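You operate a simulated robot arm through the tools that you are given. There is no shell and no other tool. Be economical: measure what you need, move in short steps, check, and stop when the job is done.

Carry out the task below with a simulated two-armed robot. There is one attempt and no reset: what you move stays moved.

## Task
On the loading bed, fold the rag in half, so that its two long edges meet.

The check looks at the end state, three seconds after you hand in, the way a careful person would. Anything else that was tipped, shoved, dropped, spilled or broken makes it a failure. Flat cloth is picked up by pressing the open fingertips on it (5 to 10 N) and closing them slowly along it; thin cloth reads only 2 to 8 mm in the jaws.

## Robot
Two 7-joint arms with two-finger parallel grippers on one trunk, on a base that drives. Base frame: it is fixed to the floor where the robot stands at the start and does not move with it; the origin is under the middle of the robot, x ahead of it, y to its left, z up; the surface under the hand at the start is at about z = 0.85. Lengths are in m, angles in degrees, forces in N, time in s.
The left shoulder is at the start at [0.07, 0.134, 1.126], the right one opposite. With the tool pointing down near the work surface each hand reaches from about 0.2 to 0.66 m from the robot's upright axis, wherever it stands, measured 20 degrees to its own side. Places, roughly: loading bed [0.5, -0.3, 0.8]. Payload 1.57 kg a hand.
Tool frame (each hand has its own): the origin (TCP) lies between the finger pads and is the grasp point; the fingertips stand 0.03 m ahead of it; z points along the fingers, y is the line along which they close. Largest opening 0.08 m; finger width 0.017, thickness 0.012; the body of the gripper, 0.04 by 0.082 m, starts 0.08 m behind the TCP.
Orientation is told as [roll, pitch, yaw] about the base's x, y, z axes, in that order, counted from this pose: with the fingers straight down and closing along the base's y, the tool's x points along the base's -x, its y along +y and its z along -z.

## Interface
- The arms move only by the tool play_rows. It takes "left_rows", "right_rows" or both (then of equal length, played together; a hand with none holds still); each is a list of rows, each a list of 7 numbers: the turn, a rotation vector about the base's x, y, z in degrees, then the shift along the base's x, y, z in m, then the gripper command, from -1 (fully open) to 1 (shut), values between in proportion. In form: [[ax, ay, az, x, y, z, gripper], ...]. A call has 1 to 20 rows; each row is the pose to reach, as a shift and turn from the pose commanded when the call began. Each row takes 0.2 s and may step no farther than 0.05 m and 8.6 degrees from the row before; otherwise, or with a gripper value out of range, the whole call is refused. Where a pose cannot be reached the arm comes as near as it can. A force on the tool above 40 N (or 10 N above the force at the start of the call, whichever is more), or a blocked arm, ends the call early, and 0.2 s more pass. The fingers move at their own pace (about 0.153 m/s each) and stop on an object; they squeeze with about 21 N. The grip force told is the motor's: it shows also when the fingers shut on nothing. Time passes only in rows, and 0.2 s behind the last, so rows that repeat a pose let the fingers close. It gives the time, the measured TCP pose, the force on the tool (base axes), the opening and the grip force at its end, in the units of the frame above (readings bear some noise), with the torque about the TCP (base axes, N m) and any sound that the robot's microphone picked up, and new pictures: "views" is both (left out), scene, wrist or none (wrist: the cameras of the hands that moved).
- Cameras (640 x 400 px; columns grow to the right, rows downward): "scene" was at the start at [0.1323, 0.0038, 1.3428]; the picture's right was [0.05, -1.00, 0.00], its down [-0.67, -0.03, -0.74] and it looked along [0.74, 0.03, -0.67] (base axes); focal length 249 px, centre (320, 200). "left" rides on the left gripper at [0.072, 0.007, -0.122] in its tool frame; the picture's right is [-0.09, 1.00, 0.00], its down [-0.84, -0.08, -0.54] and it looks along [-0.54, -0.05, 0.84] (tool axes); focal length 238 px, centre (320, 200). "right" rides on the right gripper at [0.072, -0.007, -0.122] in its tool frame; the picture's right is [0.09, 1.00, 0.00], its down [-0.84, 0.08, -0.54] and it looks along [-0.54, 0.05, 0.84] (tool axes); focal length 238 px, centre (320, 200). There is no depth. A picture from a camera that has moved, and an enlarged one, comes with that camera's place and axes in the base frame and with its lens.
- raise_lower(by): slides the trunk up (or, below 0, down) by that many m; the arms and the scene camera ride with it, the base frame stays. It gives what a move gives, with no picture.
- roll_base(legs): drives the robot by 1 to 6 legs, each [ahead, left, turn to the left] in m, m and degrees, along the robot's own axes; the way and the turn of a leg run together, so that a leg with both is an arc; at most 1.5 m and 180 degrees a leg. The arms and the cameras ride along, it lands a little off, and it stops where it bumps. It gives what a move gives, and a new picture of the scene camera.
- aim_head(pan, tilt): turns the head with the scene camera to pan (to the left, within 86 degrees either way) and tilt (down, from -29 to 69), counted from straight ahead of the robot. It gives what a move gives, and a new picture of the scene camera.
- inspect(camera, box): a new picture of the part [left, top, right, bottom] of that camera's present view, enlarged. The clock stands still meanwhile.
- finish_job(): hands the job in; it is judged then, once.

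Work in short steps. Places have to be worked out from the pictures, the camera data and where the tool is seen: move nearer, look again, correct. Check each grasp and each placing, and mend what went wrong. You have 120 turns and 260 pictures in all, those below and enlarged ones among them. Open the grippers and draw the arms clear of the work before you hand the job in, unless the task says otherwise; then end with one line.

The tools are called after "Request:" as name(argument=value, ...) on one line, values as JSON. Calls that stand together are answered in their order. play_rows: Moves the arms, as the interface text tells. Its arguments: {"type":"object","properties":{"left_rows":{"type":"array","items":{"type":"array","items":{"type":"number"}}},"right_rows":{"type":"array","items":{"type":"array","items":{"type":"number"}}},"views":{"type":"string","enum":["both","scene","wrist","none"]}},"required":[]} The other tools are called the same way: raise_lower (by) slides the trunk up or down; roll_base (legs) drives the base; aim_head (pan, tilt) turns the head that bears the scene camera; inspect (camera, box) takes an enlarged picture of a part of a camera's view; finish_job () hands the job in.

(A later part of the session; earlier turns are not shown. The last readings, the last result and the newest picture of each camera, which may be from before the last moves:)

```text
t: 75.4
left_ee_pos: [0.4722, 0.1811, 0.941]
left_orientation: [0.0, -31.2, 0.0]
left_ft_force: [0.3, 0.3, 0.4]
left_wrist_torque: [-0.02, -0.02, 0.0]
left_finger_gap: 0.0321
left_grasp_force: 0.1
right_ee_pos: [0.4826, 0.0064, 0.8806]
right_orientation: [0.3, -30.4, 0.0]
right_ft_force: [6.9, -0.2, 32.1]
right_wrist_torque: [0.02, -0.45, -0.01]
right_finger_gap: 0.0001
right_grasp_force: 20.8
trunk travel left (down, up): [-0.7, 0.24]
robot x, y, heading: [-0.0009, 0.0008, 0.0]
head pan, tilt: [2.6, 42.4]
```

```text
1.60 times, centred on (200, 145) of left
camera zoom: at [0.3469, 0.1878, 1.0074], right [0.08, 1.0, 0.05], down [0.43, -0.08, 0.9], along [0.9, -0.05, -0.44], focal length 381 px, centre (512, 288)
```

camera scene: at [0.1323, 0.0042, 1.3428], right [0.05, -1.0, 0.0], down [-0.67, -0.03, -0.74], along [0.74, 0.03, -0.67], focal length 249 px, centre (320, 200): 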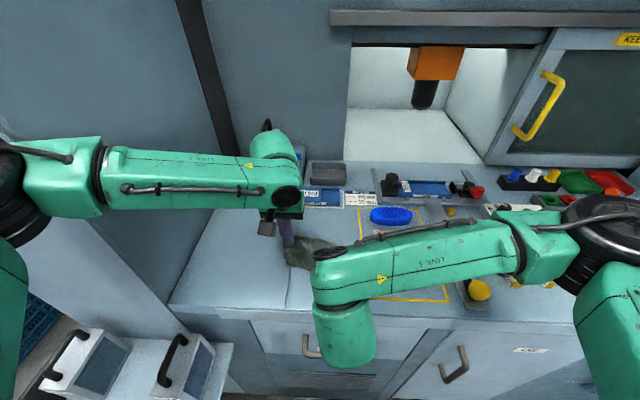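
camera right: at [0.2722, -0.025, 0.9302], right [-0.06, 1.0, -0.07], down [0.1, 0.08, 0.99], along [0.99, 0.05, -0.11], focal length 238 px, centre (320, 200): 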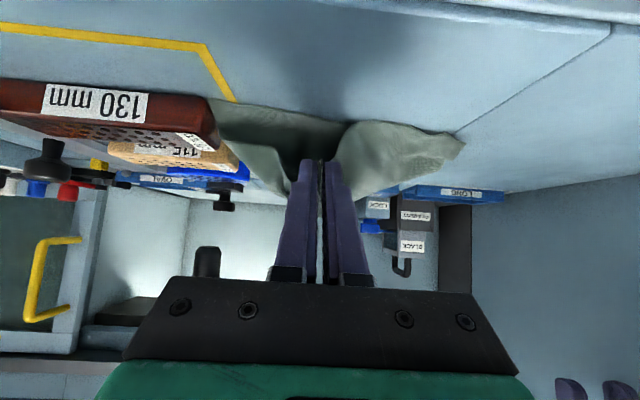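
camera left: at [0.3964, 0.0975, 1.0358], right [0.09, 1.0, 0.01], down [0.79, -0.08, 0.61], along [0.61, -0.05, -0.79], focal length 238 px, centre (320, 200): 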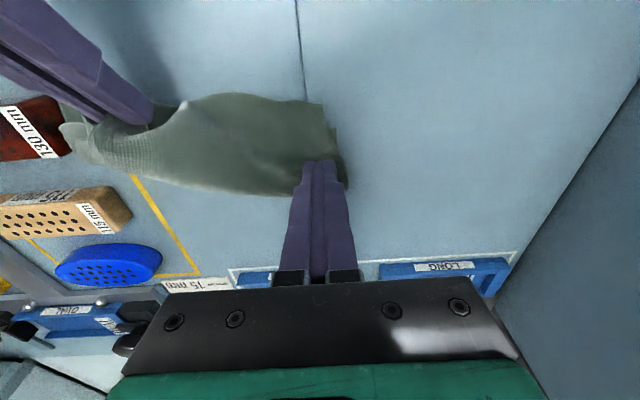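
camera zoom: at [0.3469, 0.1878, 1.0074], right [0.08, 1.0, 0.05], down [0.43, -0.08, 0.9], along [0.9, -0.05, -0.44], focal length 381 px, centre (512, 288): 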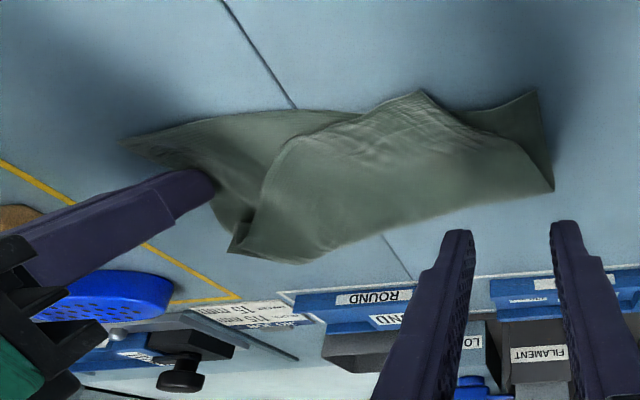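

Squared up nicely. Now right lifts and goes above the right flap corner (~(0.549, −0.005)); left goes upright above the left flap corner (~(0.456, 0.147)).

Request:
play_rows(right_rows=[[0, 0, 0, 0, 0, 0.03, 1], [0, 5, 0, 0.01, 0, 0.055, 0.2], [0, 10, 0, 0.025, -0.003, 0.06, 0.1], [0, 15, 0, 0.04, -0.005, 0.058, 0.1], [0, 20, 0, 0.05, -0.006, 0.055, 0.1]], left_rows=[[0, 7, 0, 0, -0.005, 0.01, 0.2], [0, 14, 0, 0, -0.012, 0.01, 0.2], [0, 21, 0, 0, -0.02, 0.005, 0.2], [0, 28, 0, 0, -0.027, 0, 0.2], [0, 34, 0, 0.002, -0.031, -0.012, 0.2]], views="none")

Request:
inspect(camera="right", box=[200, 60, 440, 210])

Request:
inspect(camera="left", box=[200, 60, 440, 210])

```text
t: 76.6
left_ee_pos: [0.4762, 0.1508, 0.9271]
left_orientation: [0.0, 3.2, 0.1]
left_ft_force: [1.4, -0.1, 0.9]
left_wrist_torque: [0.0, 0.02, 0.0]
left_finger_gap: 0.0319
left_grasp_force: 0.0
right_ee_pos: [0.5352, -0.001, 0.931]
right_orientation: [0.0, -9.9, 0.1]
right_ft_force: [0.4, 0.2, -0.4]
right_wrist_torque: [-0.02, 0.0, 0.0]
right_finger_gap: 0.0362
right_grasp_force: 0.0
trunk travel left (down, up): [-0.7, 0.24]
robot x, y, heading: [0.0013, 0.0005, -0.2]
head pan, tilt: [2.6, 42.4]
```

```text
2.67 times, centred on (320, 135) of right
camera zoom: at [0.4432, -0.0069, 1.0401], right [-0.09, 1.0, -0.02], down [0.73, 0.08, 0.68], along [0.67, 0.05, -0.74], focal length 636 px, centre (320, 373)
```

zoom: 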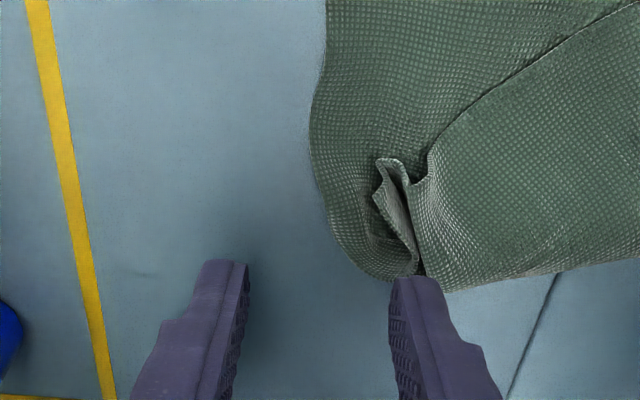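

```text
2.67 times, centred on (320, 135) of left
camera zoom: at [0.412, 0.1566, 1.0515], right [0.09, 1.0, -0.01], down [0.87, -0.08, 0.49], along [0.49, -0.05, -0.87], focal length 636 px, centre (320, 373)
```

zoom: 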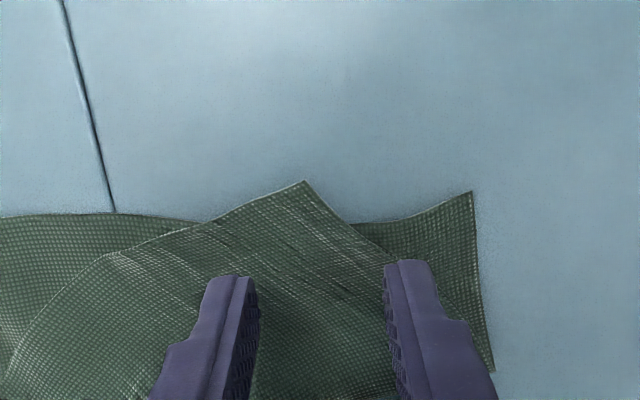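

Very clear views. Right: straddle the standing fin at (0.527, 0.021). Left: press at (0.476, 0.146) with a narrow gap. I lower both to just above.

Request:
play_rows(right_rows=[[0, 0, 0, -0.007, 0.012, -0.005, 0.1], [0, 0, 0, -0.013, 0.022, -0.012, 0.1], [0, 0, 0, -0.013, 0.022, -0.025, 0.1], [0, 0, 0, -0.013, 0.022, -0.035, 0.1], [0, 0, 0, -0.013, 0.022, -0.041, 0.1]], left_rows=[[0, 0, 0, 0.002, -0.005, -0.01, 0.4], [0, 0, 0, 0.002, -0.005, -0.02, 0.4], [0, 0, 0, 0.002, -0.005, -0.03, 0.4], [0, 0, 0, 0.002, -0.005, -0.037, 0.4], [0, 0, 0, 0.002, -0.005, -0.041, 0.4]], views="none")

Request:
inspect(camera="right", box=[240, 80, 400, 180])

Request:
inspect(camera="left", box=[240, 80, 400, 180])

```text
t: 77.8
left_ee_pos: [0.4791, 0.1449, 0.8866]
left_orientation: [0.0, 3.1, 0.1]
left_ft_force: [0.4, 0.0, -0.6]
left_wrist_torque: [-0.04, -0.01, 0.01]
left_finger_gap: 0.0241
left_grasp_force: 0.0
right_ee_pos: [0.5217, 0.0207, 0.8908]
right_orientation: [0.0, -10.0, 0.0]
right_ft_force: [-0.2, 0.8, 0.9]
right_wrist_torque: [0.03, 0.01, 0.01]
right_finger_gap: 0.0361
right_grasp_force: 0.1
trunk travel left (down, up): [-0.7, 0.24]
robot x, y, heading: [0.0044, 0.0009, -0.1]
head pan, tilt: [2.6, 42.4]
```

```text
4.00 times, centred on (320, 130) of right
camera zoom: at [0.4288, 0.0157, 0.9997], right [-0.09, 1.0, -0.02], down [0.73, 0.08, 0.68], along [0.68, 0.05, -0.73], focal length 953 px, centre (320, 480)
```

zoom: 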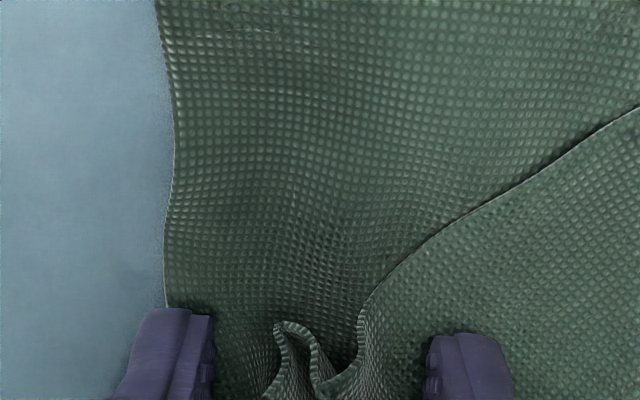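

```text
4.00 times, centred on (320, 130) of left
camera zoom: at [0.4131, 0.1518, 1.0118], right [0.09, 1.0, 0.0], down [0.86, -0.08, 0.5], along [0.5, -0.05, -0.87], focal length 953 px, centre (320, 480)
```

zoom: 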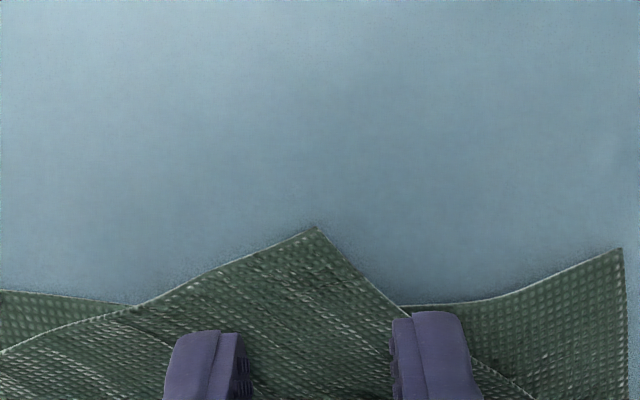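

Both are well placed. I press slightly and close slowly on both.

Request:
play_rows(right_rows=[[0, 0, 0, 0, 0, -0.002, 0.1], [0, 0, 0, 0, 0, -0.002, 0.25], [0, 0, 0, 0, 0, -0.002, 0.4], [0, 0, 0, 0, 0, -0.002, 0.55], [0, 0, 0, 0, 0, -0.002, 0.7], [0, 0, 0, 0, 0, -0.002, 0.85], [0, 0, 0, 0, 0, -0.002, 1], [0, 0, 0, 0, 0, -0.002, 1], [0, 0, 0, 0, 0, -0.002, 1]], left_rows=[[0, 0, 0, 0, -0.004, -0.003, 0.4], [0, 0, 0, 0, -0.004, -0.005, 0.4], [0, 0, 0, 0, -0.004, -0.005, 0.5], [0, 0, 0, 0, -0.004, -0.005, 0.6], [0, 0, 0, 0, -0.004, -0.005, 0.7], [0, 0, 0, 0, -0.004, -0.005, 0.8], [0, 0, 0, 0, -0.004, -0.0045, 0.9], [0, 0, 0, 0, -0.004, -0.004, 1], [0, 0, 0, 0, -0.004, -0.004, 1]], views="none")

Request:
inspect(camera="left", box=[200, 60, 440, 210])

```text
t: 79.8
left_ee_pos: [0.4781, 0.1393, 0.8828]
left_orientation: [0.0, 3.0, 0.0]
left_ft_force: [-0.2, -1.2, 1.1]
left_wrist_torque: [-0.05, 0.02, 0.03]
left_finger_gap: 0.0014
left_grasp_force: 20.9
right_ee_pos: [0.522, 0.0219, 0.8891]
right_orientation: [0.0, -10.1, 0.0]
right_ft_force: [-0.3, 1.1, -0.1]
right_wrist_torque: [0.02, -0.04, 0.0]
right_finger_gap: 0.0032
right_grasp_force: 21.2
trunk travel left (down, up): [-0.7, 0.24]
robot x, y, heading: [0.0013, -0.0011, -0.1]
head pan, tilt: [2.6, 42.4]
```

```text
2.67 times, centred on (320, 135) of left
camera zoom: at [0.4123, 0.1474, 1.008], right [0.09, 1.0, 0.0], down [0.86, -0.08, 0.5], along [0.5, -0.05, -0.87], focal length 636 px, centre (320, 373)
```

zoom: 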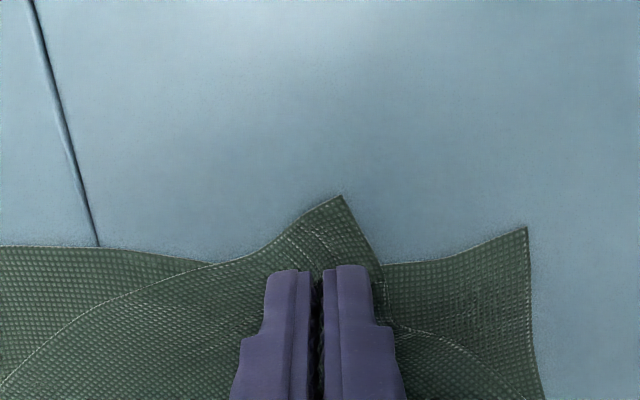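

Both hold cloth. I lift and carry both corners up and out to the far side (tilting to −30° on the way) to open the rag flat.

Request:
play_rows(left_rows=[[0, 0, 0, 0.0085, 0.002, 0.022, 1], [0, -3, 0, 0.022, 0.005, 0.047, 1], [0, -9, 0, 0.039, 0.008, 0.062, 1], [0, -16, 0, 0.055, 0.011, 0.0664, 1], [0, -23, 0, 0.0716, 0.014, 0.0634, 1], [0, -29, 0, 0.089, 0.017, 0.054, 1], [0, -33, 0, 0.102, 0.019, 0.043, 1], [0, -33, 0, 0.112, 0.021, 0.028, 1]], right_rows=[[0, 0, 0, 0.003, 0, 0.0204, 1], [0, -2, 0, 0.012, 0, 0.04, 1], [0, -5, 0, 0.02, 0, 0.055, 1], [0, -8, 0, 0.031, 0, 0.0594, 1], [0, -11, 0, 0.042, 0, 0.057, 1], [0, -14, 0, 0.054, 0, 0.048, 1], [0, -17, 0, 0.0624, 0, 0.0376, 1], [0, -20, 0, 0.068, 0, 0.022, 1]], views="none")

Request:
inspect(camera="scene", box=[212, 180, 388, 290])

Request:
inspect(camera="right", box=[160, 0, 560, 250])

```text
t: 81.6
left_ee_pos: [0.5916, 0.1616, 0.9094]
left_orientation: [-0.1, -30.0, 0.0]
left_ft_force: [-0.1, -8.8, -0.7]
left_wrist_torque: [-0.23, 0.01, -0.18]
left_finger_gap: 0.0014
left_grasp_force: 21.3
right_ee_pos: [0.5905, 0.0238, 0.9105]
right_orientation: [0.1, -30.0, 0.1]
right_ft_force: [0.5, 8.2, 1.2]
right_wrist_torque: [0.23, -0.02, 0.12]
right_finger_gap: 0.0034
right_grasp_force: 21.1
trunk travel left (down, up): [-0.7, 0.24]
robot x, y, heading: [0.0003, 0.0037, -0.1]
head pan, tilt: [2.6, 42.4]
```

```text
3.64 times, centred on (300, 235) of scene
camera zoom: at [0.1336, 0.0041, 1.3426], right [0.05, -1.0, 0.0], down [-0.67, -0.03, -0.74], along [0.74, 0.03, -0.67], focal length 906 px, centre (393, 73)
```

zoom: 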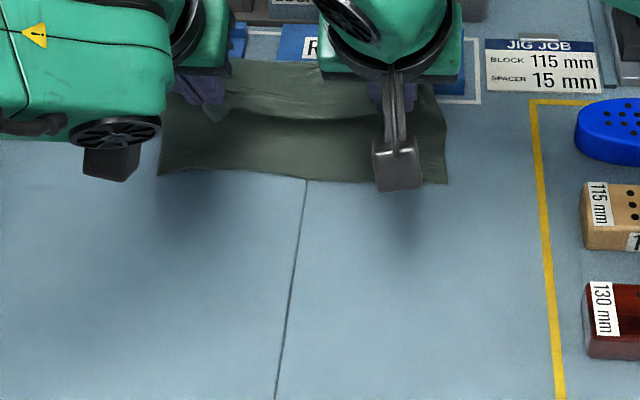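

```text
1.60 times, centred on (360, 125) of right
camera zoom: at [0.4664, 0.0179, 0.981], right [-0.08, 1.0, -0.04], down [0.45, 0.08, 0.89], along [0.89, 0.05, -0.46], focal length 381 px, centre (256, 320)
```

zoom: 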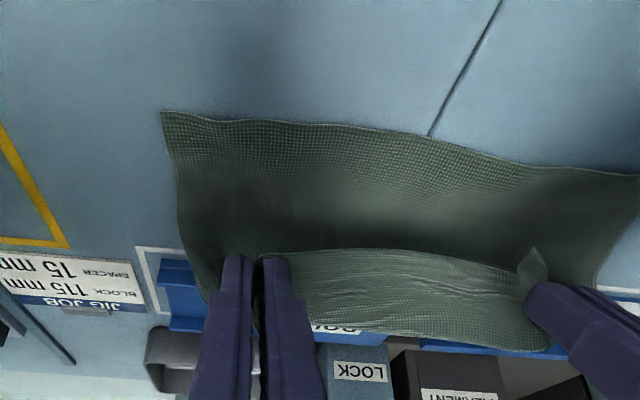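

The rag came along squarely: near edge now lies straight at x≈0.56 (y −0.015 to 0.19) with the flap standing from a crease around 0.63. That's a good geometry, so I rotate the hands to −72° right here, forming the C over the near half.

Request:
play_rows(left_rows=[[0, -7, 0, -0.001, -0.001, 0.007, 1], [0, -14, 0, -0.004, -0.002, 0.012, 1], [0, -21, 0, -0.008, -0.002, 0.016, 1], [0, -28, 0, -0.013, -0.002, 0.018, 1], [0, -35, 0, -0.019, -0.002, 0.017, 1], [0, -42, 0, -0.025, -0.002, 0.015, 1]], right_rows=[[0, -7, 0, -0.001, 0.001, 0.007, 1], [0, -14, 0, -0.004, 0.002, 0.012, 1], [0, -21, 0, -0.008, 0.002, 0.016, 1], [0, -28, 0, -0.013, 0.002, 0.018, 1], [0, -35, 0, -0.019, 0.002, 0.017, 1], [0, -42, 0, -0.025, 0.002, 0.015, 1]], views="none")

Request:
inspect(camera="right", box=[160, 0, 560, 250])

Request:
inspect(camera="left", box=[60, 0, 460, 250])

```text
t: 83.0
left_ee_pos: [0.5651, 0.16, 0.9277]
left_orientation: [-0.2, -72.1, 0.1]
left_ft_force: [0.9, -6.9, -1.2]
left_wrist_torque: [-0.03, 0.01, -0.21]
left_finger_gap: 0.0016
left_grasp_force: 21.0
right_ee_pos: [0.5644, 0.0223, 0.9264]
right_orientation: [0.2, -72.2, -0.2]
right_ft_force: [0.6, 6.9, 0.9]
right_wrist_torque: [0.07, 0.01, 0.21]
right_finger_gap: 0.003
right_grasp_force: 21.0
trunk travel left (down, up): [-0.7, 0.24]
robot x, y, heading: [0.0012, -0.0003, 0.1]
head pan, tilt: [2.6, 42.4]
```

```text
1.60 times, centred on (360, 125) of right
camera zoom: at [0.4264, 0.0177, 0.8957], right [-0.03, 1.0, -0.09], down [-0.26, 0.08, 0.96], along [0.97, 0.05, 0.26], focal length 381 px, centre (256, 320)
```

zoom: 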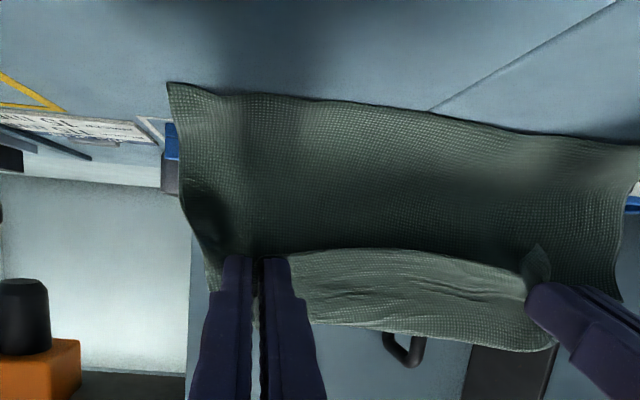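

```text
1.60 times, centred on (260, 125) of left
camera zoom: at [0.4271, 0.1665, 0.8946], right [0.03, 1.0, 0.09], down [-0.26, -0.08, 0.96], along [0.97, -0.05, 0.26], focal length 381 px, centre (416, 320)
```

zoom: 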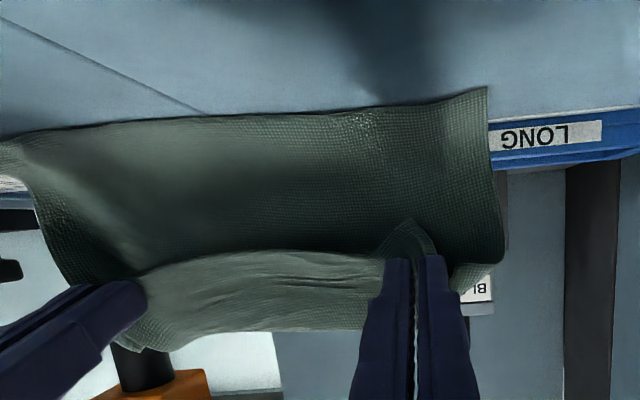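

A very tidy C on both sides. I check where the near edge actually is from the scene camera before releasing.

Request:
inspect(camera="scene", box=[212, 170, 388, 280])

```text
3.64 times, centred on (300, 225) of scene
camera zoom: at [0.1326, 0.0039, 1.3428], right [0.05, -1.0, 0.0], down [-0.67, -0.03, -0.74], along [0.74, 0.03, -0.67], focal length 906 px, centre (393, 109)
```

zoom: 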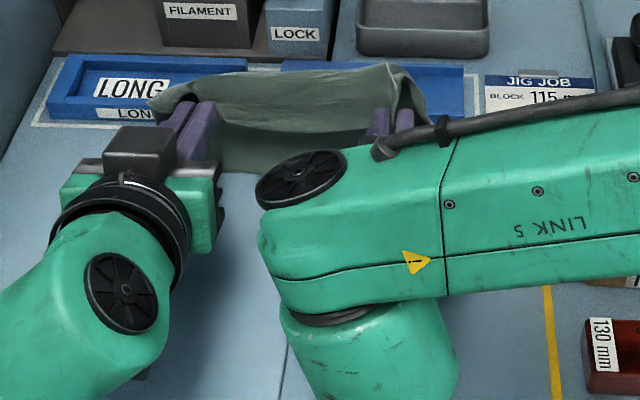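

The near edge is now at x≈0.60, directly beneath the held edge (0.594) – ideal symmetry, but the back of the loop is too near the trays. Friction is tiny, so I move both hands 6 cm toward the robot; the loop should slide along.

Request:
play_rows(left_rows=[[0, 0, 0, -0.008, 0, 0, 1], [0, 0, 0, -0.016, 0, 0, 1], [0, 0, 0, -0.024, 0, 0, 1], [0, 0, 0, -0.032, 0, 0, 1], [0, 0, 0, -0.04, 0, 0, 1], [0, 0, 0, -0.05, 0, 0, 1], [0, 0, 0, -0.06, 0, 0, 1]], right_rows=[[0, 0, 0, -0.008, 0.002, 0, 1], [0, 0, 0, -0.016, 0.003, 0, 1], [0, 0, 0, -0.024, 0.004, 0, 1], [0, 0, 0, -0.032, 0.004, 0, 1], [0, 0, 0, -0.04, 0.004, 0, 1], [0, 0, 0, -0.05, 0.004, 0, 1], [0, 0, 0, -0.06, 0.004, 0, 1]], views="none")

Request:
inspect(camera="right", box=[160, 0, 560, 250])

Request:
inspect(camera="scene", box=[212, 170, 388, 280])

```text
t: 84.6
left_ee_pos: [0.506, 0.1598, 0.9269]
left_orientation: [-0.3, -72.0, 0.3]
left_ft_force: [0.5, -2.0, -1.1]
left_wrist_torque: [-0.01, 0.0, -0.07]
left_finger_gap: 0.0013
left_grasp_force: 21.0
right_ee_pos: [0.5043, 0.0283, 0.9262]
right_orientation: [-0.1, -71.9, 0.0]
right_ft_force: [0.0, 1.9, 0.8]
right_wrist_torque: [0.03, -0.01, 0.02]
right_finger_gap: 0.0031
right_grasp_force: 21.1
trunk travel left (down, up): [-0.7, 0.24]
robot x, y, heading: [-0.0031, -0.0003, -0.1]
head pan, tilt: [2.6, 42.4]
```

```text
1.60 times, centred on (360, 125) of right
camera zoom: at [0.3653, 0.0219, 0.8963], right [-0.03, 1.0, -0.09], down [-0.26, 0.08, 0.96], along [0.97, 0.05, 0.25], focal length 381 px, centre (256, 320)
```

zoom: 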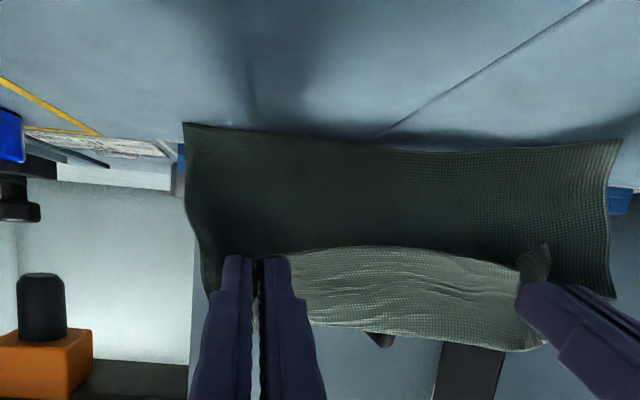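

```text
3.64 times, centred on (300, 225) of scene
camera zoom: at [0.1318, 0.0041, 1.3428], right [0.05, -1.0, 0.0], down [-0.67, -0.03, -0.74], along [0.74, 0.03, -0.67], focal length 906 px, centre (393, 109)
```

zoom: 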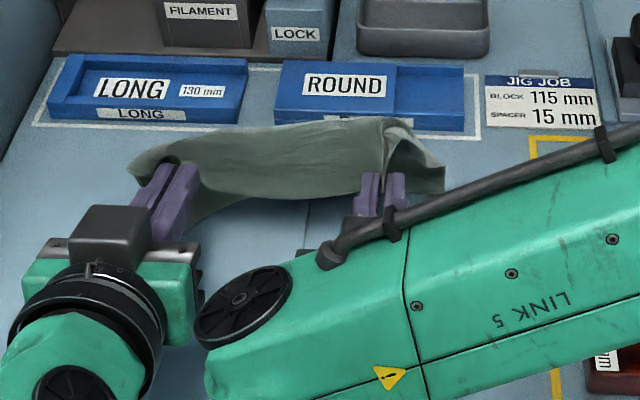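

The lower layer lagged (near edge now 0.556 left, 0.587 right), so the held edge overshot it. I move back so the held edge is right above the near edge on each side, and slightly lower.

Request:
play_rows(left_rows=[[0, 0, 0, 0.005, -0.002, 0.003, 1], [0, 0, 0, 0.01, -0.004, 0.003, 1], [0, 0, 0, 0.015, -0.006, 0.002, 1], [0, 0, 0, 0.02, -0.008, 0.0, 1], [0, 0, 0, 0.024, -0.01, -0.003, 1], [0, 0, 0, 0.027, -0.011, -0.008, 1]], right_rows=[[0, 0, 0, 0.01, -0.002, 0.003, 1], [0, 0, 0, 0.02, -0.004, 0.003, 1], [0, 0, 0, 0.03, -0.006, 0.002, 1], [0, 0, 0, 0.04, -0.008, 0.0, 1], [0, 0, 0, 0.048, -0.01, -0.003, 1], [0, 0, 0, 0.055, -0.011, -0.008, 1]], views="none")

Request:
inspect(camera="scene", box=[212, 170, 388, 280])

Request:
inspect(camera="left", box=[60, 0, 460, 250])

```text
t: 86.0
left_ee_pos: [0.5326, 0.1481, 0.919]
left_orientation: [-0.4, -72.0, 0.2]
left_ft_force: [0.9, -4.5, -0.5]
left_wrist_torque: [-0.06, -0.01, -0.12]
left_finger_gap: 0.0013
left_grasp_force: 21.0
right_ee_pos: [0.5592, 0.0162, 0.9169]
right_orientation: [0.0, -71.7, 0.0]
right_ft_force: [-1.5, 4.8, 0.1]
right_wrist_torque: [0.06, -0.01, 0.19]
right_finger_gap: 0.0031
right_grasp_force: 20.9
trunk travel left (down, up): [-0.7, 0.24]
robot x, y, heading: [-0.0004, 0.0023, -0.3]
head pan, tilt: [2.6, 42.4]
```

```text
3.64 times, centred on (300, 225) of scene
camera zoom: at [0.1328, 0.0037, 1.3427], right [0.05, -1.0, 0.0], down [-0.67, -0.03, -0.74], along [0.74, 0.03, -0.67], focal length 906 px, centre (393, 109)
```

zoom: 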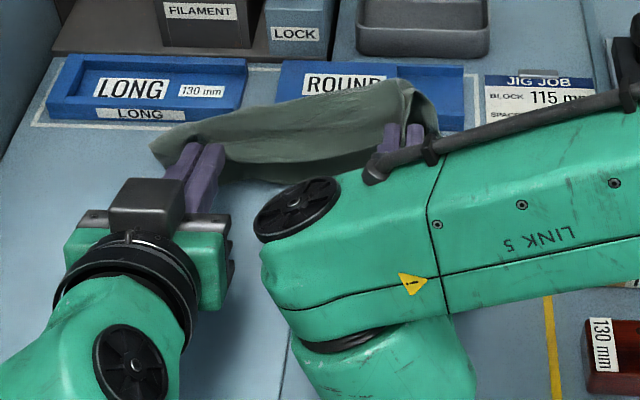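

```text
1.60 times, centred on (260, 125) of left
camera zoom: at [0.3947, 0.1557, 0.8868], right [0.03, 1.0, 0.09], down [-0.26, -0.08, 0.96], along [0.97, -0.05, 0.25], focal length 381 px, centre (416, 320)
```

zoom: 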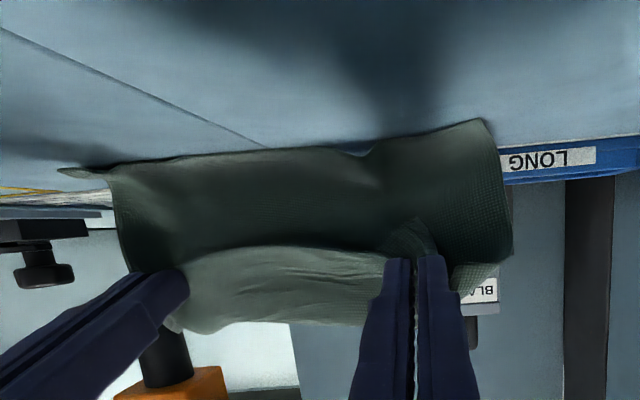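

Held edge is above the near edge on both sides. I release now and hold.

Request:
play_rows(left_rows=[[0, 0, 0, 0.0, 0, 0, 0.3], [0, 0, 0, 0, 0, 0, 0.3], [0, 0, 0, 0, 0, 0, 0.3], [0, 0, 0, -0.005, 0, 0.02, 0.3], [0, 4, 0, -0.01, 0, 0.05, 0.3], [0, 10, 0, -0.015, 0.01, 0.08, 0.3], [0, 17, 0, -0.02, 0.03, 0.11, 0.3], [0, 24, 0, -0.03, 0.05, 0.13, 0.3], [0, 31, 0, -0.04, 0.07, 0.14, 0.3], [0, 38, 0, -0.05, 0.08, 0.14, 0.3], [0, 45, 0, -0.06, 0.08, 0.14, 0.3]], right_rows=[[0, 0, 0, 0.0, 0, 0, 0.3], [0, 0, 0, 0, 0, 0, 0.3], [0, 0, 0, 0, 0, 0, 0.3], [0, 0, 0, -0.005, 0, 0.02, 0.3], [0, 4, 0, -0.01, 0, 0.05, 0.3], [0, 10, 0, -0.015, -0.03, 0.07, 0.3], [0, 17, 0, -0.02, -0.07, 0.09, 0.3], [0, 24, 0, -0.03, -0.11, 0.11, 0.3], [0, 31, 0, -0.04, -0.15, 0.12, 0.3], [0, 38, 0, -0.05, -0.18, 0.12, 0.3], [0, 45, 0, -0.06, -0.2, 0.12, 0.3]], views="none")

Request:
inspect(camera="scene", box=[232, 175, 376, 265])

Request:
inspect(camera="left", box=[0, 40, 400, 290])

Request:
inspect(camera="right", box=[320, 40, 640, 240])

```text
t: 88.4
left_ee_pos: [0.472, 0.2279, 1.0603]
left_orientation: [0.0, -26.9, 0.0]
left_ft_force: [0.4, 0.7, 0.2]
left_wrist_torque: [0.02, 0.0, -0.02]
left_finger_gap: 0.028
left_grasp_force: 0.1
right_ee_pos: [0.4988, -0.184, 1.0391]
right_orientation: [0.1, -27.0, 0.0]
right_ft_force: [0.1, -0.2, 0.1]
right_wrist_torque: [-0.02, 0.0, 0.0]
right_finger_gap: 0.0279
right_grasp_force: 0.1
trunk travel left (down, up): [-0.7, 0.24]
robot x, y, heading: [-0.0012, 0.0005, 0.1]
head pan, tilt: [2.6, 42.4]
```

```text
4.44 times, centred on (304, 220) of scene
camera zoom: at [0.1327, 0.0026, 1.3427], right [0.04, -1.0, 0.0], down [-0.67, -0.03, -0.74], along [0.74, 0.03, -0.67], focal length 1108 px, centre (391, 111)
```

zoom: 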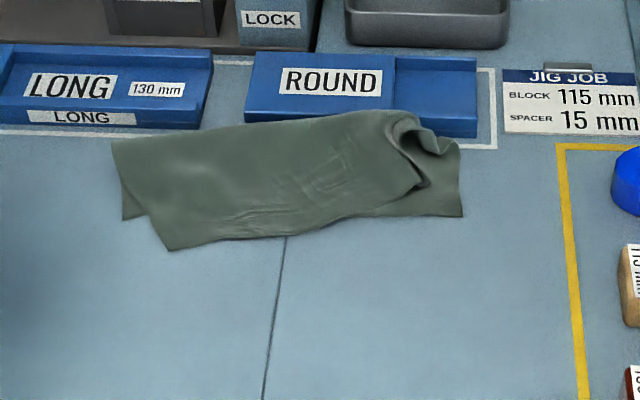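

```text
1.60 times, centred on (200, 165) of left
camera zoom: at [0.353, 0.2354, 1.1353], right [0.08, 1.0, 0.04], down [0.5, -0.08, 0.86], along [0.86, -0.05, -0.5], focal length 381 px, centre (512, 256)
```

zoom: 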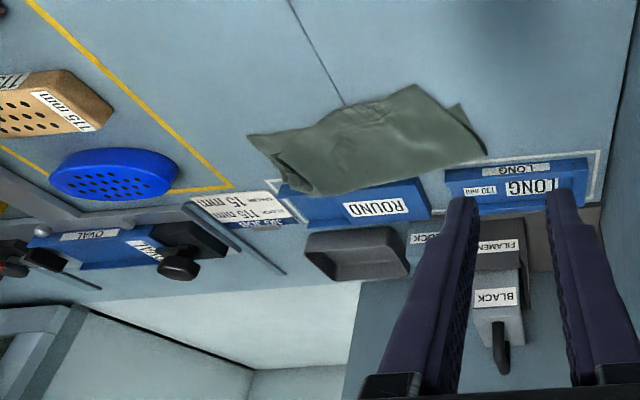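

```text
2.00 times, centred on (480, 140) of right
camera zoom: at [0.3798, -0.1898, 1.1168], right [-0.08, 1.0, -0.04], down [0.5, 0.08, 0.86], along [0.86, 0.05, -0.51], focal length 477 px, centre (0, 320)
```

zoom: 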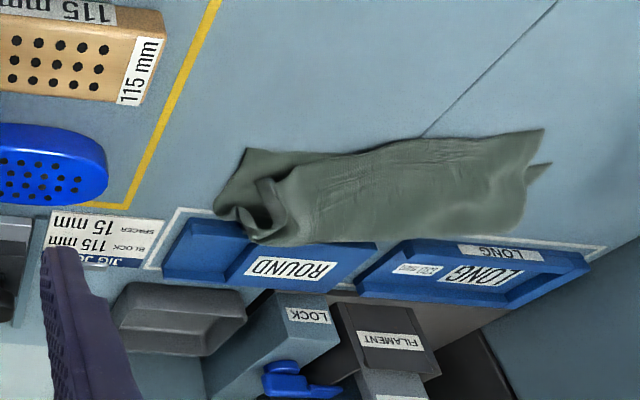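

Much better: properly folded, crease on the far side; left flap corner overshoots ~2 cm and the right flap corner curls back. First I'll press-drag the whole folded rag ~6 cm away from the trays with both closed hands; positioning them above it.

Request:
play_rows(left_rows=[[0, 0, 0, 0.02, -0.012, -0.01, 1], [0, 0, 0, 0.04, -0.025, -0.03, 1], [0, 0, 0, 0.06, -0.04, -0.055, 1], [0, 0, 0, 0.08, -0.055, -0.08, 1], [0, 0, 0, 0.1, -0.07, -0.105, 1], [0, -2, 0, 0.113, -0.083, -0.13, 1], [0, -3, 0, 0.113, -0.088, -0.158, 1]], right_rows=[[0, 0, 0, 0.01, 0.035, 0.0, 1], [0, 0, 0, 0.025, 0.07, -0.01, 1], [0, 0, 0, 0.04, 0.105, -0.03, 1], [0, 0, 0, 0.06, 0.14, -0.05, 1], [0, 0, 0, 0.08, 0.175, -0.07, 1], [0, -2, 0, 0.091, 0.205, -0.1, 1], [0, -3, 0, 0.091, 0.222, -0.137, 1]], views="none")

Request:
inspect(camera="right", box=[160, 40, 560, 240])

```text
t: 90.0
left_ee_pos: [0.5888, 0.1419, 0.8995]
left_orientation: [-0.1, -30.0, 0.0]
left_ft_force: [-0.3, 0.0, 0.4]
left_wrist_torque: [-0.02, 0.0, 0.0]
left_finger_gap: 0.0
left_grasp_force: 20.3
right_ee_pos: [0.5903, 0.0418, 0.899]
right_orientation: [0.1, -30.0, 0.0]
right_ft_force: [-0.7, 0.0, 0.4]
right_wrist_torque: [-0.03, -0.03, 0.03]
right_finger_gap: 0.0
right_grasp_force: 20.8
trunk travel left (down, up): [-0.7, 0.24]
robot x, y, heading: [-0.0041, 0.0001, 0.1]
head pan, tilt: [2.6, 42.4]
```

```text
1.60 times, centred on (360, 140) of right
camera zoom: at [0.4657, 0.035, 0.9694], right [-0.08, 1.0, -0.05], down [0.45, 0.08, 0.89], along [0.89, 0.05, -0.46], focal length 381 px, centre (256, 296)
```

zoom: 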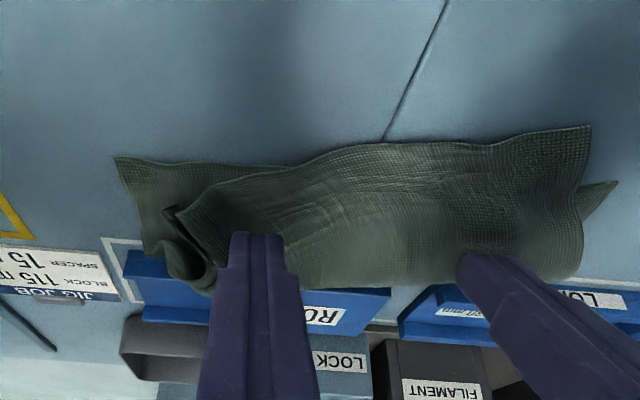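

Hands are right over the rag. I press down on both.

Request:
play_rows(left_rows=[[0, 0, 0, 0, 0, -0.007, 1], [0, 0, 0, 0, 0, -0.012, 1], [0, 0, 0, 0, 0, -0.016, 1], [0, 0, 0, 0, 0, -0.018, 1]], right_rows=[[0, 0, 0, 0, 0, -0.007, 1], [0, 0, 0, 0, 0, -0.012, 1], [0, 0, 0, 0, 0, -0.016, 1], [0, 0, 0, 0, 0, -0.018, 1]], views="none")

```text
t: 91.0
left_ee_pos: [0.584, 0.1436, 0.8844]
left_orientation: [-0.2, -30.1, 0.1]
left_ft_force: [0.8, -0.5, 0.3]
left_wrist_torque: [0.08, 0.02, -0.01]
left_finger_gap: 0.0
left_grasp_force: 21.5
right_ee_pos: [0.5898, 0.0391, 0.8821]
right_orientation: [0.0, -30.1, -0.1]
right_ft_force: [-1.3, -0.2, 1.9]
right_wrist_torque: [-0.01, 0.03, -0.01]
right_finger_gap: 0.0001
right_grasp_force: 20.9
trunk travel left (down, up): [-0.7, 0.24]
robot x, y, heading: [-0.0025, 0.0033, 0.1]
head pan, tilt: [2.6, 42.4]
```

Contact is just starting; I press 3–4 mm more and drag ~6.5 cm toward the robot.

Request:
play_rows(left_rows=[[0, 0, 0, 0, 0, -0.003, 1], [0, 0, 0, -0.003, 0, -0.005, 1], [0, 0, 0, -0.012, 0, -0.005, 1], [0, 0, 0, -0.021, 0, -0.005, 1], [0, 0, 0, -0.03, 0, -0.005, 1], [0, 0, 0, -0.039, 0, -0.005, 1], [0, 0, 0, -0.048, 0, -0.005, 1], [0, 0, 0, -0.057, 0, -0.005, 1], [0, 0, 0, -0.065, 0, -0.005, 1]], right_rows=[[0, 0, 0, 0, 0, -0.003, 1], [0, 0, 0, -0.003, 0, -0.004, 1], [0, 0, 0, -0.012, 0, -0.004, 1], [0, 0, 0, -0.021, 0, -0.004, 1], [0, 0, 0, -0.03, 0, -0.004, 1], [0, 0, 0, -0.039, 0, -0.004, 1], [0, 0, 0, -0.048, 0, -0.004, 1], [0, 0, 0, -0.057, 0, -0.004, 1], [0, 0, 0, -0.065, 0, -0.004, 1]], views="none")

Request:
inspect(camera="right", box=[160, 40, 560, 240])

```text
t: 93.0
left_ee_pos: [0.5178, 0.1394, 0.8804]
left_orientation: [-0.1, -30.6, 0.0]
left_ft_force: [5.7, -0.7, 29.1]
left_wrist_torque: [0.03, -0.41, 0.01]
left_finger_gap: 0.0004
left_grasp_force: 20.9
left hand out of reach, approached as far as the arm can: row 1
right_ee_pos: [0.5201, 0.0368, 0.8814]
right_orientation: [0.1, -30.3, 0.1]
right_ft_force: [3.4, -0.1, 16.2]
right_wrist_torque: [-0.03, -0.22, 0.02]
right_finger_gap: 0.0003
right_grasp_force: 20.5
trunk travel left (down, up): [-0.7, 0.24]
robot x, y, heading: [-0.0026, 0.0038, -0.0]
head pan, tilt: [2.6, 42.4]
```

```text
1.60 times, centred on (360, 140) of right
camera zoom: at [0.3969, 0.0314, 0.9518], right [-0.08, 1.0, -0.05], down [0.45, 0.08, 0.89], along [0.89, 0.05, -0.45], focal length 381 px, centre (256, 296)
```

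zoom: 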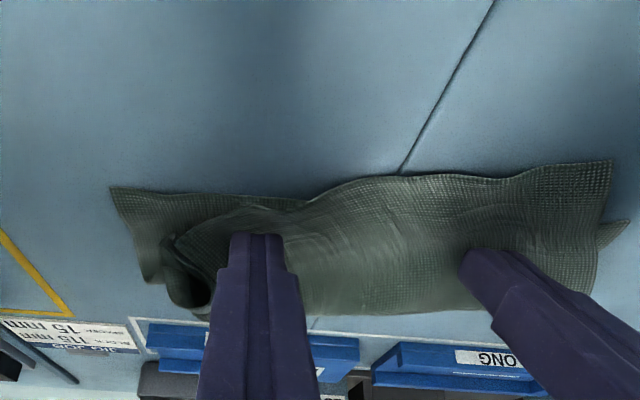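

The rag slid cleanly away from the trays. Keeping the left hand pinning, I lift the right and look at the curled right corner from above.

Request:
play_rows(right_rows=[[0, 3, 0, 0, 0, 0.02, 0.5], [0, 10, 0, 0.0, -0.01, 0.04, 0.1], [0, 17, 0, 0.005, -0.02, 0.05, 0.1], [0, 24, 0, 0.01, -0.03, 0.05, 0.1], [0, 30, 0, 0.012, -0.035, 0.05, 0.1]], views="none")

Request:
inspect(camera="right", box=[200, 60, 440, 210])

```text
t: 94.2
left_ee_pos: [0.5188, 0.1379, 0.8822]
left_orientation: [-0.1, -30.6, 0.0]
left_ft_force: [0.1, 0.0, 33.5]
left_wrist_torque: [-0.01, -0.26, -0.01]
left_finger_gap: 0.0
left_grasp_force: 20.4
right_ee_pos: [0.532, 0.0027, 0.932]
right_orientation: [0.1, -0.2, 0.1]
right_ft_force: [-1.0, -0.2, -0.2]
right_wrist_torque: [-0.01, 0.0, 0.02]
right_finger_gap: 0.0359
right_grasp_force: 0.0
trunk travel left (down, up): [-0.7, 0.24]
robot x, y, heading: [-0.0002, 0.0018, 0.1]
head pan, tilt: [2.6, 42.4]
```

```text
2.67 times, centred on (320, 135) of right
camera zoom: at [0.4596, -0.003, 1.0545], right [-0.09, 1.0, 0.0], down [0.84, 0.08, 0.54], along [0.54, 0.05, -0.84], focal length 636 px, centre (320, 373)
```

zoom: 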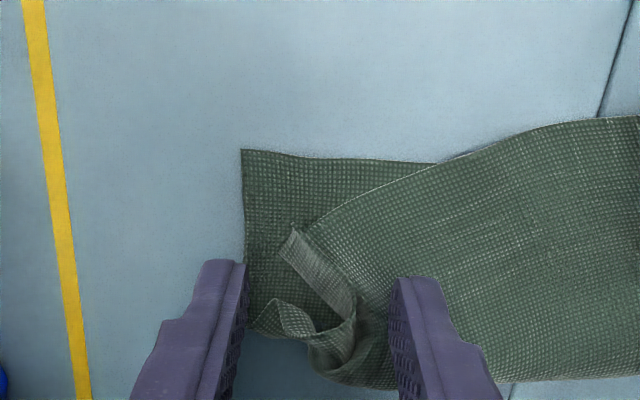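

Clear view: the flap's right end is a rolled strip with its tip at about (0.562, −0.013). I zoom in closer to choose where to pinch.

Request:
inspect(camera="right", box=[284, 130, 364, 210])

Request:
inspect(camera="scene", box=[288, 205, 352, 250])

```text
5.00 times, centred on (324, 170) of right
camera zoom: at [0.4596, -0.003, 1.0545], right [-0.09, 1.0, 0.0], down [0.84, 0.08, 0.54], along [0.54, 0.05, -0.84], focal length 1192 px, centre (300, 350)
```

zoom: 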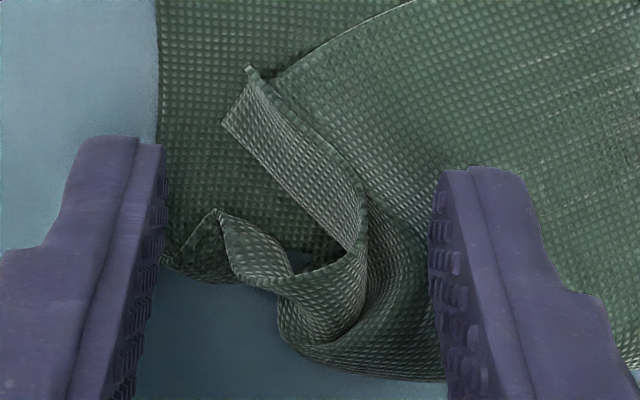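

```text
8.89 times, centred on (320, 228) of scene
camera zoom: at [0.1259, 0.0027, 1.3435], right [0.05, -1.0, 0.0], down [-0.67, -0.03, -0.74], along [0.74, 0.03, -0.67], focal length 2215 px, centre (320, -44)
```

zoom: 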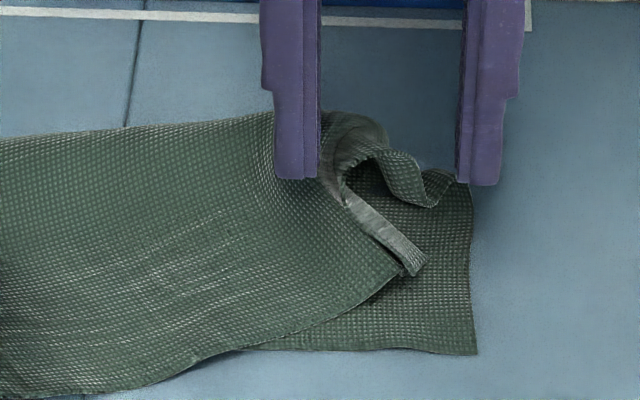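

F' corner is actually only ~2.5 cm from its place: the short edge is just upturned in a strip. I pinch that strip at about (0.537, −0.003).

Request:
play_rows(right_rows=[[0, 0, 0, 0.003, -0.004, -0.012, 0.2], [0, 0, 0, 0.005, -0.006, -0.025, 0.2], [0, 0, 0, 0.005, -0.006, -0.036, 0.2], [0, 0, 0, 0.005, -0.006, -0.041, 0.2], [0, 0, 0, 0.005, -0.006, -0.041, 0.45], [0, 0, 0, 0.005, -0.006, -0.041, 0.7], [0, 0, 0, 0.005, -0.006, -0.041, 1], [0, 0, 0, 0.005, -0.006, -0.041, 1]], views="none")

Request:
inspect(camera="right", box=[240, 80, 400, 180])

```text
t: 96.0
left_ee_pos: [0.5195, 0.1394, 0.8817]
left_orientation: [0.0, -30.6, 0.0]
left_ft_force: [-0.5, -1.4, 32.1]
left_wrist_torque: [-0.04, -0.25, -0.01]
left_finger_gap: 0.0
left_grasp_force: 21.0
right_ee_pos: [0.5384, -0.0032, 0.8909]
right_orientation: [0.1, -0.4, 0.1]
right_ft_force: [0.1, 0.6, -0.3]
right_wrist_torque: [0.03, -0.01, 0.01]
right_finger_gap: 0.0002
right_grasp_force: 20.9
trunk travel left (down, up): [-0.7, 0.24]
robot x, y, heading: [-0.0019, 0.0019, 0.1]
head pan, tilt: [2.6, 42.4]
```

```text
4.00 times, centred on (320, 130) of right
camera zoom: at [0.465, -0.0086, 1.013], right [-0.09, 1.0, 0.0], down [0.83, 0.08, 0.55], along [0.54, 0.05, -0.84], focal length 953 px, centre (320, 480)
```

zoom: 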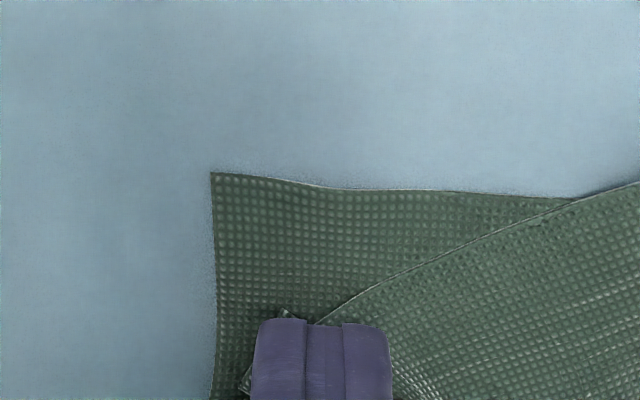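

The fingers shut just above it. I reopen, lower 5 mm, and close again along the cloth.

Request:
play_rows(right_rows=[[0, 0, 0, 0, 0, 0.003, 0.5], [0, 0, 0, 0, 0, 0.003, 0.25], [0, 0, 0, 0, 0, -0.002, 0.25], [0, 0, 0, 0, 0, -0.0055, 0.25], [0, 0, 0, 0, 0, -0.0065, 0.35], [0, 0, 0, 0, 0, -0.0065, 0.5], [0, 0, 0, 0, 0, -0.0065, 0.65], [0, 0, 0, 0, 0, -0.0065, 0.8], [0, 0, 0, 0, 0, -0.006, 1], [0, 0, 0, 0, 0, -0.006, 1]], views="none")

Request:
inspect(camera="right", box=[240, 80, 400, 180])

```text
t: 98.2
left_ee_pos: [0.5202, 0.1386, 0.8811]
left_orientation: [0.0, -30.6, 0.0]
left_ft_force: [0.1, -0.3, 33.4]
left_wrist_torque: [-0.03, -0.26, -0.02]
left_finger_gap: 0.0001
left_grasp_force: 20.9
right_ee_pos: [0.5377, -0.0028, 0.8844]
right_orientation: [0.1, -0.2, 0.0]
right_ft_force: [-0.1, 0.6, 0.1]
right_wrist_torque: [0.0, 0.0, -0.01]
right_finger_gap: 0.0017
right_grasp_force: 21.3
trunk travel left (down, up): [-0.7, 0.24]
robot x, y, heading: [-0.0014, -0.0012, -0.3]
head pan, tilt: [2.6, 42.4]
```

```text
4.00 times, centred on (320, 130) of right
camera zoom: at [0.4651, -0.0091, 1.007], right [-0.09, 1.0, 0.0], down [0.83, 0.08, 0.55], along [0.54, 0.05, -0.84], focal length 953 px, centre (320, 480)
```

zoom: 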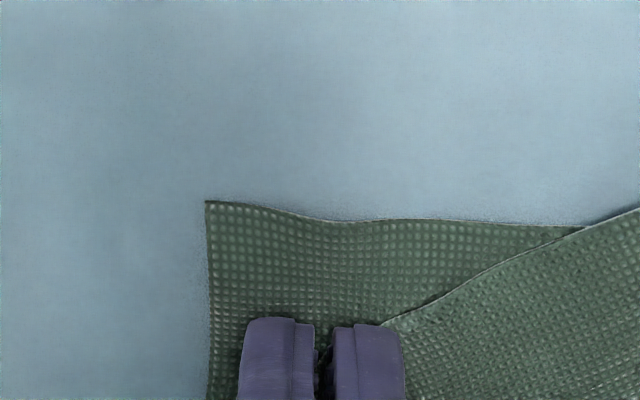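

It holds the strip now (1.7 mm). I lift it slightly and carry it ~2.5 cm toward the lower right corner while tilting, to unroll it; left keeps pinning.

Request:
play_rows(right_rows=[[0, -6, 0, -0.006, -0.002, 0.0174, 1], [0, -13, 0, -0.0144, -0.006, 0.0268, 1], [0, -20, 0, -0.023, -0.009, 0.0288, 1], [0, -28, 0, -0.032, -0.012, 0.0241, 1], [0, -35, 0, -0.041, -0.015, 0.0152, 1], [0, -42, 0, -0.048, -0.017, 0.0059, 1]], views="none")

Request:
inspect(camera="right", box=[200, 60, 440, 210])

Request:
inspect(camera="left", box=[60, 20, 460, 220])

```text
t: 99.6
left_ee_pos: [0.5187, 0.1387, 0.882]
left_orientation: [0.0, -30.5, 0.0]
left_ft_force: [-0.5, -0.7, 33.3]
left_wrist_torque: [-0.01, -0.27, 0.02]
left_finger_gap: 0.0002
left_grasp_force: 21.2
right_ee_pos: [0.4914, -0.0197, 0.8908]
right_orientation: [0.1, -42.4, -0.1]
right_ft_force: [-0.4, 0.8, 0.5]
right_wrist_torque: [-0.02, 0.02, -0.02]
right_finger_gap: 0.0018
right_grasp_force: 20.9
trunk travel left (down, up): [-0.7, 0.24]
robot x, y, heading: [-0.0041, -0.0026, 0.1]
head pan, tilt: [2.6, 42.4]
```

```text
2.67 times, centred on (320, 135) of right
camera zoom: at [0.355, -0.0254, 0.9329], right [-0.07, 1.0, -0.06], down [0.25, 0.08, 0.96], along [0.97, 0.05, -0.26], focal length 636 px, centre (320, 373)
```

zoom: 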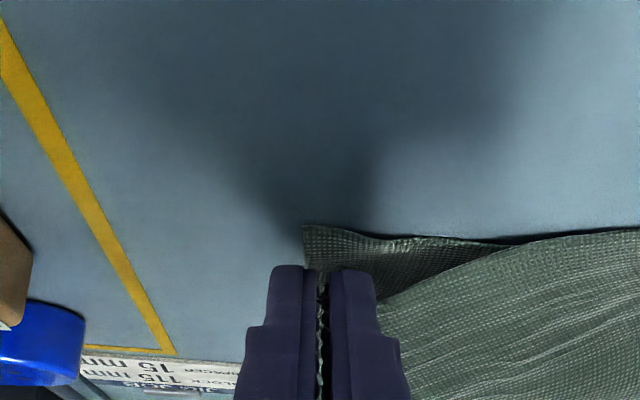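

```text
1.60 times, centred on (260, 120) of left
camera zoom: at [0.3943, 0.1456, 0.9494], right [0.08, 1.0, 0.05], down [0.45, -0.08, 0.89], along [0.89, -0.05, -0.45], focal length 381 px, centre (416, 328)
```

zoom: 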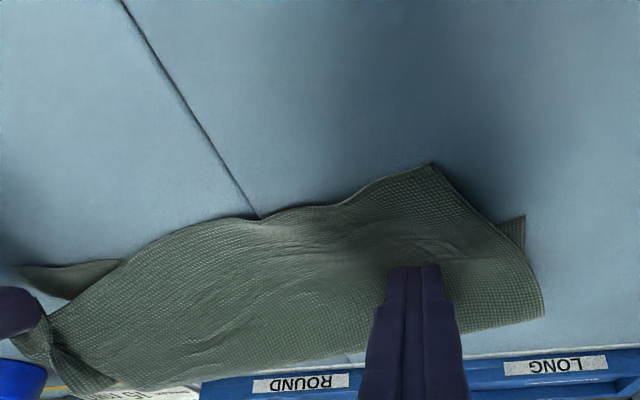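

The right corner is nearly in place. I lower a few mm, release, and withdraw the right hand back along its fingers and up.

Request:
play_rows(right_rows=[[0, 0, 0, -0.002, -0.002, -0.004, 1], [0, 0, 0, -0.002, -0.002, -0.006, 0.7], [0, 0, 0, -0.002, -0.002, -0.006, 0.4], [0, 0, 0, -0.002, -0.002, -0.006, 0.3], [0, 0, 0, -0.012, -0.002, 0.004, 0.3], [0, 0, 0, -0.022, -0.002, 0.018, 0.3], [0, 5, 0, -0.028, -0.015, 0.04, 0.3], [0, 12, 0, -0.03, -0.04, 0.07, 0.3], [0, 20, 0, -0.03, -0.07, 0.1, 0.3], [0, 28, 0, -0.03, -0.1, 0.12, 0.3]], views="none")

Request:
inspect(camera="right", box=[240, 60, 640, 310])

Request:
inspect(camera="scene", box=[240, 195, 368, 275])

```text
t: 101.8
left_ee_pos: [0.5182, 0.138, 0.8818]
left_orientation: [0.0, -30.5, -0.1]
left_ft_force: [0.4, -0.2, 32.8]
left_wrist_torque: [-0.01, -0.28, 0.03]
left_finger_gap: 0.0
left_grasp_force: 21.3
right_ee_pos: [0.459, -0.1189, 1.013]
right_orientation: [0.2, -14.2, 0.0]
right_ft_force: [-0.1, 0.1, -0.7]
right_wrist_torque: [0.0, -0.01, 0.01]
right_finger_gap: 0.0278
right_grasp_force: 0.0
trunk travel left (down, up): [-0.7, 0.24]
robot x, y, heading: [-0.0006, -0.0017, -0.1]
head pan, tilt: [2.6, 42.4]
```

```text
1.60 times, centred on (440, 185) of right
camera zoom: at [0.3596, -0.1249, 1.1129], right [-0.09, 1.0, -0.02], down [0.68, 0.08, 0.73], along [0.73, 0.05, -0.68], focal length 381 px, centre (128, 224)
```

zoom: 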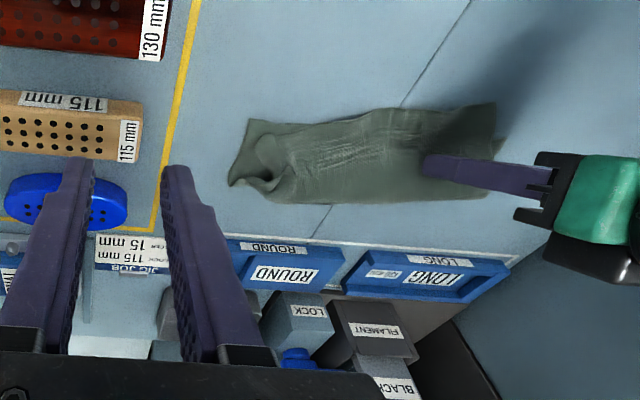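

```text
5.00 times, centred on (304, 235) of scene
camera zoom: at [0.1258, 0.0017, 1.3435], right [0.05, -1.0, 0.0], down [-0.67, -0.03, -0.74], along [0.74, 0.03, -0.67], focal length 1246 px, centre (400, 25)
```

zoom: 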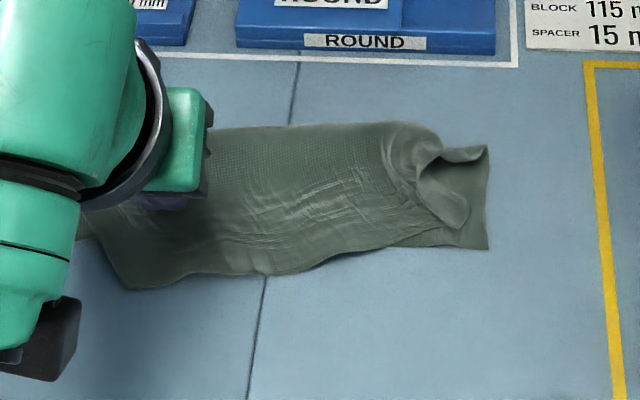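

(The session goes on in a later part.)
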